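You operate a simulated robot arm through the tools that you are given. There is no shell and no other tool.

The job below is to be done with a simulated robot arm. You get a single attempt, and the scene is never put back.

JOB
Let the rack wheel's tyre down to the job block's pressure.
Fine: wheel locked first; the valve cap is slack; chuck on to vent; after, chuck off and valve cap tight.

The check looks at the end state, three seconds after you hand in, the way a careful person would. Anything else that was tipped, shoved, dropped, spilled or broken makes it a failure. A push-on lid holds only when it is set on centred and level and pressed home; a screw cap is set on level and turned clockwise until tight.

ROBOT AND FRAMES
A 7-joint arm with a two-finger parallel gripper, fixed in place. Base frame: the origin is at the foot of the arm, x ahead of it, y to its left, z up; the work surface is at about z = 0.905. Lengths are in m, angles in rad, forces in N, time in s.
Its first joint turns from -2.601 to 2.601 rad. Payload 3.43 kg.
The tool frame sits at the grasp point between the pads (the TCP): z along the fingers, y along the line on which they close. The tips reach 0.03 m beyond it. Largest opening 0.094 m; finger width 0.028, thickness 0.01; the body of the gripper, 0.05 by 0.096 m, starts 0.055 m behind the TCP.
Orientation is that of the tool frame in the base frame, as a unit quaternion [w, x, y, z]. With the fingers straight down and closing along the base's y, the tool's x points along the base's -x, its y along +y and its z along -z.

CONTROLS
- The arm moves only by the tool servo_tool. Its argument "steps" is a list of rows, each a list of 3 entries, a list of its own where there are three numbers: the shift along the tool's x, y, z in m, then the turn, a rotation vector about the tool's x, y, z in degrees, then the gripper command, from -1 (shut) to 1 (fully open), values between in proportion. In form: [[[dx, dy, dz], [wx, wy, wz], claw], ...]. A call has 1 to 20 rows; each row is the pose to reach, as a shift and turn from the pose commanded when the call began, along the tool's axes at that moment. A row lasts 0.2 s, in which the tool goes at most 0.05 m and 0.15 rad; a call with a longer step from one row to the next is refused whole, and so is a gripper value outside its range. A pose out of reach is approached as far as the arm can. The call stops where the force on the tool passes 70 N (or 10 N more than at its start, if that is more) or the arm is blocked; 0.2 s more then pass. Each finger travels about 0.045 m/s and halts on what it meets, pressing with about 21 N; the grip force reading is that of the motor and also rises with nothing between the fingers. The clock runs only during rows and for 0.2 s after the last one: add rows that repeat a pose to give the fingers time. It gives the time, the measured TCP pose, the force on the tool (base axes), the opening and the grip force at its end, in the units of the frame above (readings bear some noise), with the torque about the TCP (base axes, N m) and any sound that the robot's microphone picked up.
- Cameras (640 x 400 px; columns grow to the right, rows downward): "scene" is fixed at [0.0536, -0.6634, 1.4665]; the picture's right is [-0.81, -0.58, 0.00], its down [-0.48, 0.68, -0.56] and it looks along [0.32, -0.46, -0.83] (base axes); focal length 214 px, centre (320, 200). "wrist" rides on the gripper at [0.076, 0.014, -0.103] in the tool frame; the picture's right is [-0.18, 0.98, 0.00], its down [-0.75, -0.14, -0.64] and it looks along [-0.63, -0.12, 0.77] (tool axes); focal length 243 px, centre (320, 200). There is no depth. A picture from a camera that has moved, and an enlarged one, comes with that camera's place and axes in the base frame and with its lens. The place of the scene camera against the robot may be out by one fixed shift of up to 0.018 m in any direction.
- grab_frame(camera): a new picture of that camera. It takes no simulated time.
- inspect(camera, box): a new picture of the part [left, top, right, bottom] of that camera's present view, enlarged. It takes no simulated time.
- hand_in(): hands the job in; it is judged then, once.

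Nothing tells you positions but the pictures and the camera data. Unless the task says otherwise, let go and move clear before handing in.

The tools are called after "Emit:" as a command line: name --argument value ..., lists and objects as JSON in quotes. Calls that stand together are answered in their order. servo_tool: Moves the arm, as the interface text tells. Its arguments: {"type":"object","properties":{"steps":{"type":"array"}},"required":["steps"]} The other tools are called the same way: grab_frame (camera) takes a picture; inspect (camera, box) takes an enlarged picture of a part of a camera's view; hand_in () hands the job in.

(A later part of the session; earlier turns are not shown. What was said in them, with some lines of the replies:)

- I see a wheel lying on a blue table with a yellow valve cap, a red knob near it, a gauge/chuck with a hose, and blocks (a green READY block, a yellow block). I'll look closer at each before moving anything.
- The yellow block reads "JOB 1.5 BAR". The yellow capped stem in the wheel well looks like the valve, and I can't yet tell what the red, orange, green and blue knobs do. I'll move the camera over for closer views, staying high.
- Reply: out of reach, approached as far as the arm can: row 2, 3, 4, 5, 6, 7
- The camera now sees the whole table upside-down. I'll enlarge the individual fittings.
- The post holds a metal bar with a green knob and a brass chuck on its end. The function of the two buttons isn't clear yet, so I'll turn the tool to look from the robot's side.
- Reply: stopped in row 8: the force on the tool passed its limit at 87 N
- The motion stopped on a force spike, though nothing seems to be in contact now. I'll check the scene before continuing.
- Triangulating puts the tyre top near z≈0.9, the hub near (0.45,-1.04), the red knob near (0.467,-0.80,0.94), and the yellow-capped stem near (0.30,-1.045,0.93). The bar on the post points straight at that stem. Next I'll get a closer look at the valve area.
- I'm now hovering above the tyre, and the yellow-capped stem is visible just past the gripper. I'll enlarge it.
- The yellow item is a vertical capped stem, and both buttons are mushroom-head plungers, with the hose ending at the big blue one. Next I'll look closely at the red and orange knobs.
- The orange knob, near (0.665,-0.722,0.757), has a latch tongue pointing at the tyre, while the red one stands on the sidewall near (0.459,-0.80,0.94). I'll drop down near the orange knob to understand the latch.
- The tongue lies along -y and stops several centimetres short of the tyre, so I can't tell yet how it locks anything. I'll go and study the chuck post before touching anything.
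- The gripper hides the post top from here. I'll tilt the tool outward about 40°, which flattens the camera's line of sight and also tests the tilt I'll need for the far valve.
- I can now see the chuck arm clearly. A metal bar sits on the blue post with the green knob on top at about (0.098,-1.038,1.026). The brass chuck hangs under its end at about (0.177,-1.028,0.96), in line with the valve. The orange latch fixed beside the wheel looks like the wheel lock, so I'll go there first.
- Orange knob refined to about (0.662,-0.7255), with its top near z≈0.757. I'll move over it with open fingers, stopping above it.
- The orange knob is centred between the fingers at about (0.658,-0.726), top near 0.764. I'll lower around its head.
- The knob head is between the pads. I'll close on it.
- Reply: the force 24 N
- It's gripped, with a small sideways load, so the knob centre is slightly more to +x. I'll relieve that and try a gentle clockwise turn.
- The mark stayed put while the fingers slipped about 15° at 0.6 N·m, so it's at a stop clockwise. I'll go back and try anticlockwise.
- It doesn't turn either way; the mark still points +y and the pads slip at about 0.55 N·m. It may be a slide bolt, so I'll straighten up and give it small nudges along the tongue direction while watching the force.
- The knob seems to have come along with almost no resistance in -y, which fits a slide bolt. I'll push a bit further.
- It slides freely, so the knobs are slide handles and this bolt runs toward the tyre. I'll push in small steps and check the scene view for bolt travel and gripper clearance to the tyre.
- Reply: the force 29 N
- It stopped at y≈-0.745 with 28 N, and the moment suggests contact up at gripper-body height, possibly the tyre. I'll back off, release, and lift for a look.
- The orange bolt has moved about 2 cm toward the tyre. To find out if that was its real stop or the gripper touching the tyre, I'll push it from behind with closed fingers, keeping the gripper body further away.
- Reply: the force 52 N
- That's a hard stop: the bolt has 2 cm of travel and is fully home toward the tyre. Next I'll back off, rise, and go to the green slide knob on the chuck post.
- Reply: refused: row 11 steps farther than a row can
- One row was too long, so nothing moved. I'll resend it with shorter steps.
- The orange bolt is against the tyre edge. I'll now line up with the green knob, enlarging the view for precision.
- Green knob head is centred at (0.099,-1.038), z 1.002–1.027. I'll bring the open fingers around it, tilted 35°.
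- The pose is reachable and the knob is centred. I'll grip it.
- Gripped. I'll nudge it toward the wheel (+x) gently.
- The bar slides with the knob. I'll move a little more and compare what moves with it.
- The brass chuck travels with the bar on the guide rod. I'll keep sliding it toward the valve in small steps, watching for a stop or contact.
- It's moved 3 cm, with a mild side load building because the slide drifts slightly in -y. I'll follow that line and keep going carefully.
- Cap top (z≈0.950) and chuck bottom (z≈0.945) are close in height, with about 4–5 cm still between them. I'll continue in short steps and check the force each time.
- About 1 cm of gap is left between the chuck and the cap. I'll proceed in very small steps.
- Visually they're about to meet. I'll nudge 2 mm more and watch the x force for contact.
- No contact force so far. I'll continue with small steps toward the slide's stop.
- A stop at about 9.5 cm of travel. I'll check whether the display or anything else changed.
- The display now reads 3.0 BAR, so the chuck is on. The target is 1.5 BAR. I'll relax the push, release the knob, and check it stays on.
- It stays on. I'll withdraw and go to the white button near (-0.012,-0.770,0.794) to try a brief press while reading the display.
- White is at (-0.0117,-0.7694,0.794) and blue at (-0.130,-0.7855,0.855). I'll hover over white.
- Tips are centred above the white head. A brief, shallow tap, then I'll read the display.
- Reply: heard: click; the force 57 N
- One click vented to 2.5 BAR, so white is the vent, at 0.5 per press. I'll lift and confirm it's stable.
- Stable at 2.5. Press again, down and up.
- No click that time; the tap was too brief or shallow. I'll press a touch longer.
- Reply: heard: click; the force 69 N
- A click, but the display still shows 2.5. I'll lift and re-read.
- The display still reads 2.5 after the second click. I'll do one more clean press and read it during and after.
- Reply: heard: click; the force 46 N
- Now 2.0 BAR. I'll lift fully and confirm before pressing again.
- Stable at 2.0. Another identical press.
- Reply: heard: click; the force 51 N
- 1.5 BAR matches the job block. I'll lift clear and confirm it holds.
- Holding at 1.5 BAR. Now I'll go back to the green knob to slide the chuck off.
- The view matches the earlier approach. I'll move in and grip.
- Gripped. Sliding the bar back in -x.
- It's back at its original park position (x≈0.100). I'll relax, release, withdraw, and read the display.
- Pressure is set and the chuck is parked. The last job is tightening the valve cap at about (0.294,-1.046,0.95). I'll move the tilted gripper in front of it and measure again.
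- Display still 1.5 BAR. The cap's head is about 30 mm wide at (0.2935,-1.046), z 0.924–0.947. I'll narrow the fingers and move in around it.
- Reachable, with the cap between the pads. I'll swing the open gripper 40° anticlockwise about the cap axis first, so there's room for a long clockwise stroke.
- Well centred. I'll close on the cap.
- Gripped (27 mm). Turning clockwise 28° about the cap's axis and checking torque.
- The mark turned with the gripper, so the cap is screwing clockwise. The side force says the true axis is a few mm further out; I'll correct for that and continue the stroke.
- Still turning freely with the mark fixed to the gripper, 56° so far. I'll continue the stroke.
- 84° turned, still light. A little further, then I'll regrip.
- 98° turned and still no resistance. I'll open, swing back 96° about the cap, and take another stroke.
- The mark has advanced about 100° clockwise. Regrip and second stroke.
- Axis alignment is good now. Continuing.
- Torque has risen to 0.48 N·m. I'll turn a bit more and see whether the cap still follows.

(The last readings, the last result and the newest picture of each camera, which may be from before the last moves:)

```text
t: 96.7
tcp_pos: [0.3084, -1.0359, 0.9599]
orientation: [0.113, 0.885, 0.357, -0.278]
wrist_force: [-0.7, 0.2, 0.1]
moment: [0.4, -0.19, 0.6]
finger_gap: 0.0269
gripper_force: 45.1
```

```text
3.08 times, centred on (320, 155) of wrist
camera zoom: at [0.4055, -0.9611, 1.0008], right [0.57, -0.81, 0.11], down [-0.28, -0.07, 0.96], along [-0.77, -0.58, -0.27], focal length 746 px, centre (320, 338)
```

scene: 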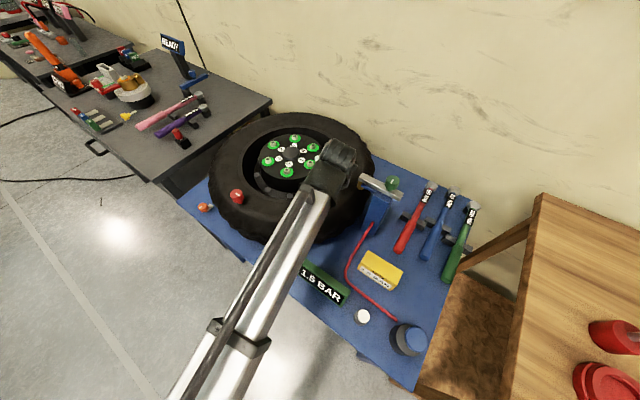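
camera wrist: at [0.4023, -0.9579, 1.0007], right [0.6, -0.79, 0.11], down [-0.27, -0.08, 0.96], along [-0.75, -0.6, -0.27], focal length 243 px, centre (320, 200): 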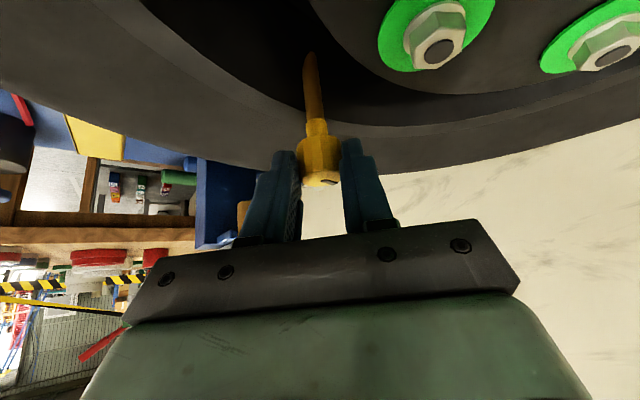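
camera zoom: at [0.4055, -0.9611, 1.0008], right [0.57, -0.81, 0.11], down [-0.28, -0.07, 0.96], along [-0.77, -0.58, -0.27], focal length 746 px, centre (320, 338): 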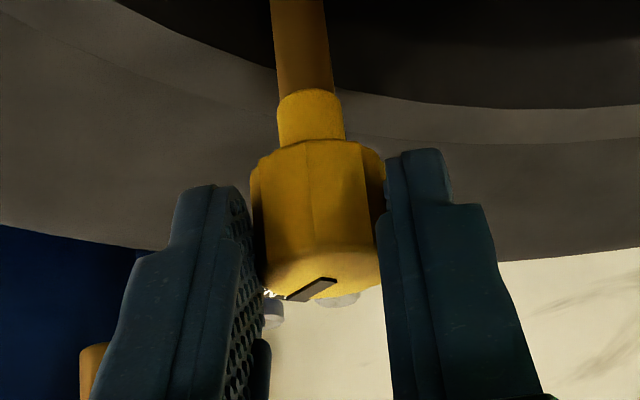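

The pads are now slipping around the cap at 0.6 N·m, as they did on the fixed orange knob, so it appears tight. One more small turn to confirm the cap no longer follows.

Emit:
servo_tool --steps '[[[-0.0001, 0.0023, 0.0001], [4.02, 0, 5.73], -1], [[-0.0005, 0.0045, 0.0003], [8.03, 0, 11.47], -1], [[-0.0005, 0.0045, 0.0003], [8.03, 0, 11.47], -1]]'

Emit:
inspect --camera "wrist" --box '[240, 90, 400, 220]'

```text
t: 97.5
tcp_pos: [0.3118, -1.0411, 0.959]
orientation: [0.078, 0.922, 0.246, -0.29]
wrist_force: [-1.6, -2.3, 1.1]
moment: [0.22, 0.41, 0.51]
finger_gap: 0.0275
gripper_force: 44.9
```

```text
3.08 times, centred on (320, 155) of wrist
camera zoom: at [0.4229, -0.9909, 1.0006], right [0.36, -0.93, 0.11], down [-0.29, 0.0, 0.96], along [-0.89, -0.38, -0.27], focal length 746 px, centre (320, 338)
```

zoom: 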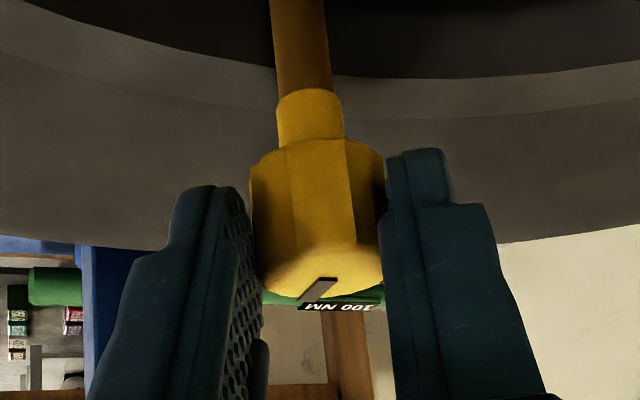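

Confirmed: the mark stays put while the gripper slips, so the cap is tight. I'll open, lift straight up clear of the cap, and inspect.

Emit:
servo_tool --steps '[[[0, 0, 0], [0, 0, 0], -0.2], [[0, 0, 0], [0, 0, 0], 0.0], [[0, 0, 0], [0, 0, 0], 0.1], [[-0.0086, 0, -0.0123], [0, 0, 0], 0.1], [[-0.0172, 0, -0.0246], [0, 0, 0], 0.1], [[-0.0287, 0, -0.041], [0, 0, 0], 0.1], [[-0.0459, 0, -0.0655], [0, 0, 0], 0.1], [[-0.0574, 0, -0.0819], [0, 0, 0], 0.1], [[-0.0574, 0, -0.0819], [0, 0, 0], 0.1]]'

Emit:
grab_frame --camera "wrist"

Emit:
grab_frame --camera "scene"

```text
t: 99.5
tcp_pos: [0.3121, -1.0408, 1.0598]
orientation: [0.079, 0.921, 0.248, -0.289]
wrist_force: [0.1, 0.2, 0.0]
moment: [-0.02, 0.01, -0.01]
finger_gap: 0.0516
gripper_force: 0.0
```

```text
taken
camera wrist: at [0.4225, -0.9909, 1.101], right [0.36, -0.93, 0.11], down [-0.29, 0.0, 0.96], along [-0.89, -0.38, -0.27], focal length 243 px, centre (320, 200)
```

wrist: 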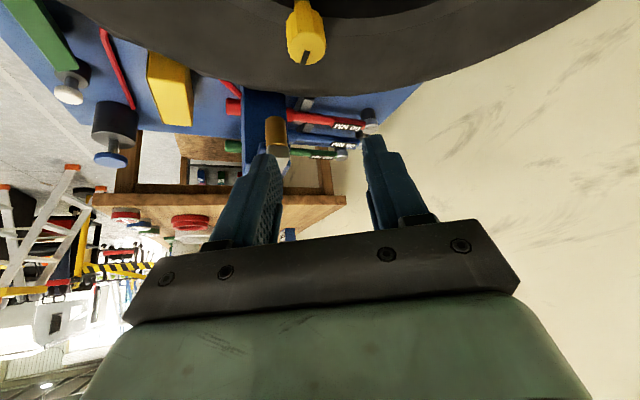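

```text
taken
```

scene: 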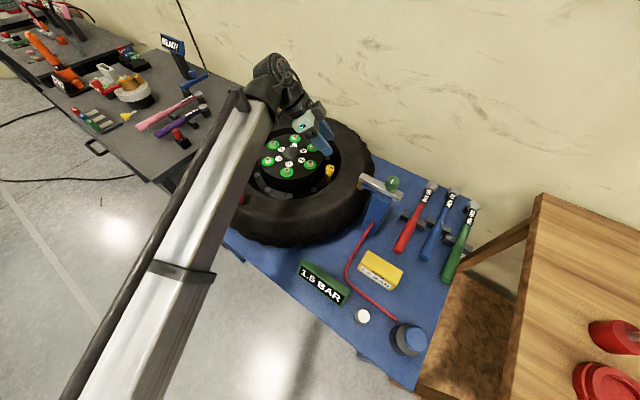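

I'll swing back to a neutral attitude away from the wheel, then do a final inspection of everything.

Emit:
servo_tool --steps '[[[0.005, -0.017, -0.011], [-4.16, 0, -5.94], 0.1], [[0.01, -0.034, -0.022], [-8.32, 0, -11.88], 0.1], [[0.015, -0.051, -0.034], [-12.5, 0, -17.8], 0.1], [[0.02, -0.068, -0.045], [-16.65, 0, -23.75], 0.1], [[0.025, -0.085, -0.056], [-20.8, 0, -29.7], 0.1], [[0.03, -0.102, -0.067], [-25, 0, -35.6], 0.1], [[0.0355, -0.119, -0.078], [-29.1, 0, -41.6], 0.1], [[0.0407, -0.1357, -0.0897], [-33.3, 0, -47.5], 0.1], [[0.0407, -0.1357, -0.0897], [-33.3, 0, -47.5], 0.1]]'

Emit:
grab_frame --camera "wrist"

Emit:
grab_frame --camera "scene"

```text
t: 101.5
tcp_pos: [0.316, -0.8807, 1.1102]
orientation: [0.209, 0.686, 0.663, -0.215]
wrist_force: [1.0, -0.5, -0.3]
moment: [-0.01, 0.01, 0.0]
finger_gap: 0.0519
gripper_force: 0.1
```

```text
taken
camera wrist: at [0.3338, -0.7588, 1.1503], right [0.98, -0.18, 0.11], down [-0.15, -0.24, 0.96], along [-0.15, -0.95, -0.27], focal length 243 px, centre (320, 200)
```

wrist: 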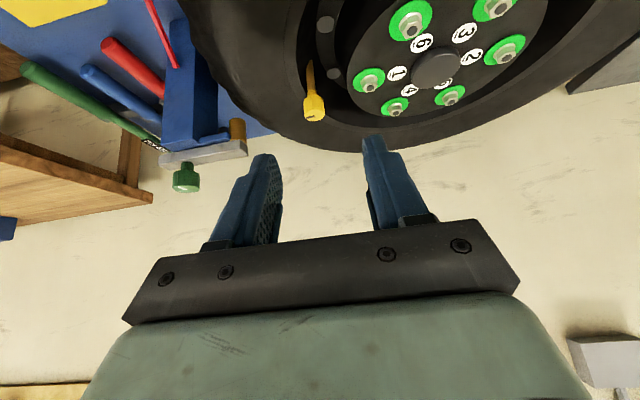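

```text
taken
```

scene: 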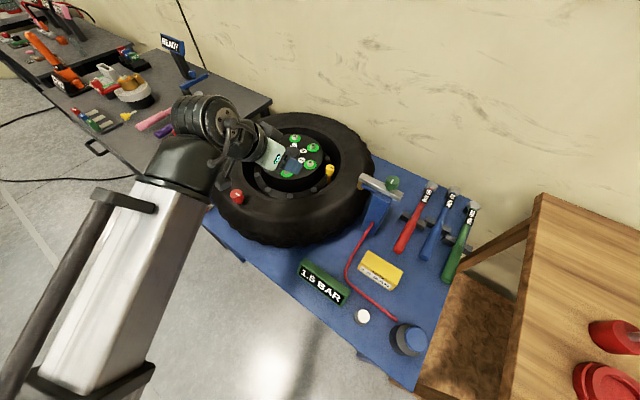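

Emit:
inspect --camera "wrist" --box '[250, 30, 410, 140]'

Emit:
inspect --camera "scene" --box '[290, 140, 410, 320]'

Emit:
inspect --camera "scene" --box '[300, 140, 400, 210]'

```text
3.64 times, centred on (330, 85) of wrist
camera zoom: at [0.3338, -0.7588, 1.1503], right [0.98, -0.18, 0.11], down [-0.15, -0.24, 0.96], along [-0.15, -0.95, -0.27], focal length 882 px, centre (284, 618)
```

zoom: 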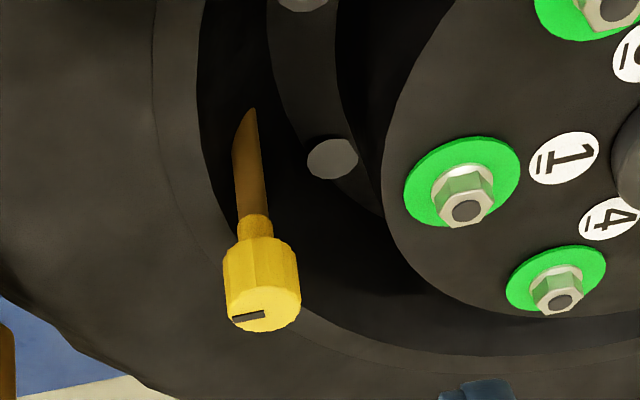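

```text
2.22 times, centred on (350, 230) of scene
camera zoom: at [0.0536, -0.6634, 1.4665], right [-0.81, -0.58, 0.0], down [-0.48, 0.68, -0.56], along [0.32, -0.46, -0.83], focal length 477 px, centre (253, 133)
```

zoom: 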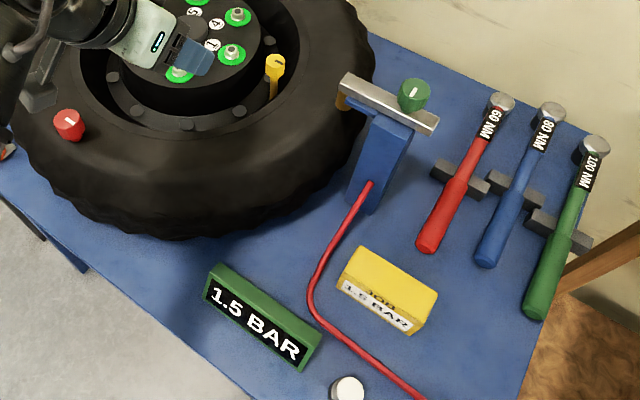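

```text
5.71 times, centred on (350, 175) of scene
camera zoom: at [0.0536, -0.6634, 1.4665], right [-0.81, -0.58, 0.0], down [-0.48, 0.68, -0.56], along [0.32, -0.46, -0.83], focal length 1226 px, centre (149, 343)
```

zoom: 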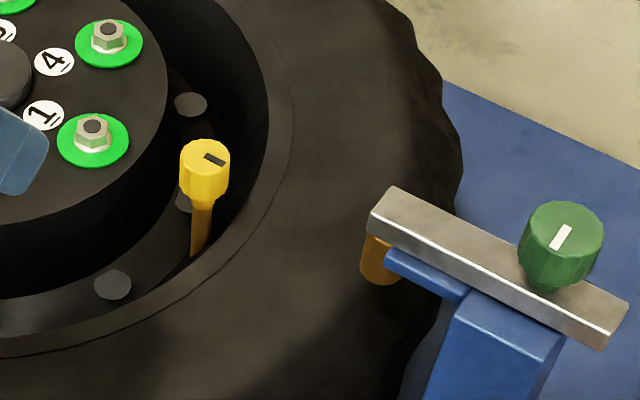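

The mark now sits 180° from where it started, the cap is level, the chuck is parked, and the display reads 1.5 BAR. I'll move the arm clear and verify the orange lock before handing in.

Emit:
servo_tool --steps '[[[0.01, -0.03, -0.01], [0, 6, 0], 0.1], [[0.02, -0.06, -0.02], [0, 12, 0], 0.1], [[0.03, -0.09, -0.03], [0, 18, 0], 0.1], [[0.04, -0.12, -0.04], [0, 24, 0], 0.1], [[0.05, -0.15, -0.05], [0, 30, 0], 0.1], [[0.06, -0.18, -0.06], [0, 35, 0], 0.1], [[0.06, -0.18, -0.06], [0, 35, 0], 0.1]]'

Emit:
grab_frame --camera "scene"

Emit:
inspect --camera "scene" --box '[170, 100, 370, 240]'

Emit:
grab_frame --camera "wrist"

```text
t: 103.1
tcp_pos: [0.1375, -0.7904, 1.1236]
orientation: [0.002, 0.719, 0.695, 0.001]
wrist_force: [-0.9, -0.9, -1.0]
moment: [-0.01, 0.03, 0.0]
finger_gap: 0.0514
gripper_force: 0.1
```

```text
taken
```

scene: 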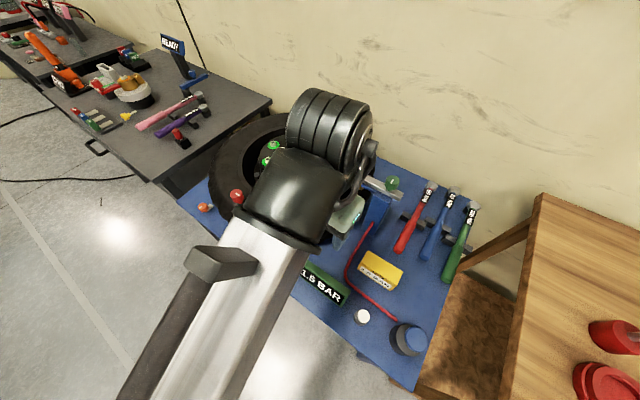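

```text
2.86 times, centred on (270, 170) of scene
camera zoom: at [0.0536, -0.6634, 1.4665], right [-0.81, -0.58, 0.0], down [-0.48, 0.68, -0.56], along [0.32, -0.46, -0.83], focal length 613 px, centre (463, 286)
```

zoom: 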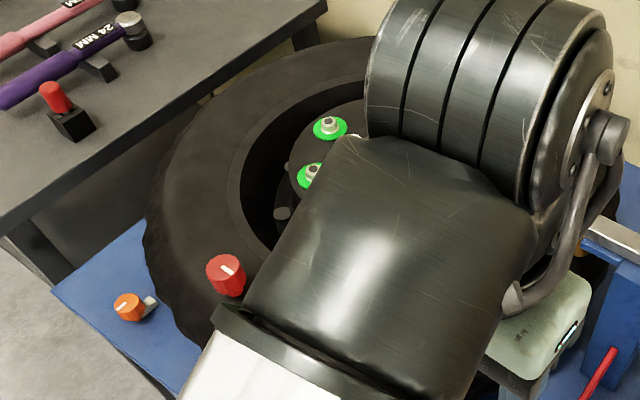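

```text
taken
camera wrist: at [0.1547, -0.7128, 1.2271], right [0.98, -0.22, 0.0], down [-0.17, -0.75, 0.64], along [-0.14, -0.63, -0.77], focal length 243 px, centre (320, 200)
```

wrist: 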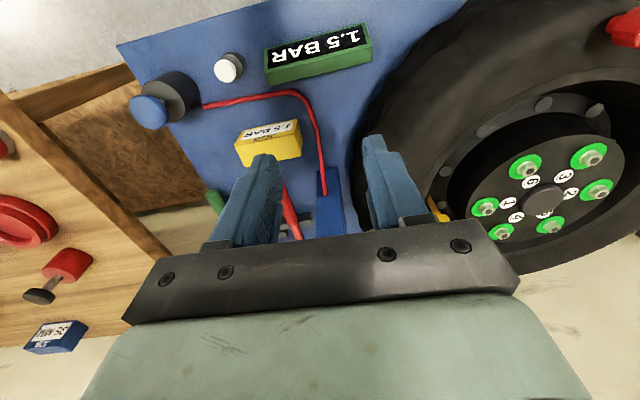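

Everything checks out. The orange lock bolt is in, the chuck is parked, the cap is tight and level, and the display shows 1.5 BAR to match the job block. Nothing else has moved and the gripper is empty and clear, so I'm handing in.

Emit:
hand_in

```text
The job is handed in.
```

The tyre is let down to 1.5 BAR, which matches the job block, and I've handed the job in. I don't have the check's result yet.

- **Wheel lock:** I slid the orange bolt beside the wheel to its stop, about 2 cm toward the tyre, before anything else. I took it to be the wheel lock because it runs toward the tyre; nothing in the scene labels it. I left the red knob on the tyre alone.
- **Pressure:** With the chuck on, the display read 3.0 BAR. Four presses of the white button clicked. One of them changed nothing, and the other three took it down 0.5 each, to 1.5. It still read 1.5 after the chuck came off.
- **Chuck:** It is back in its original parked position.
- **Valve cap:** I turned it clockwise about 180° until it stopped and the gripper slipped on it. It sits level.

Nothing else in the final pictures looked moved. The gripper is empty and clear of the bench.
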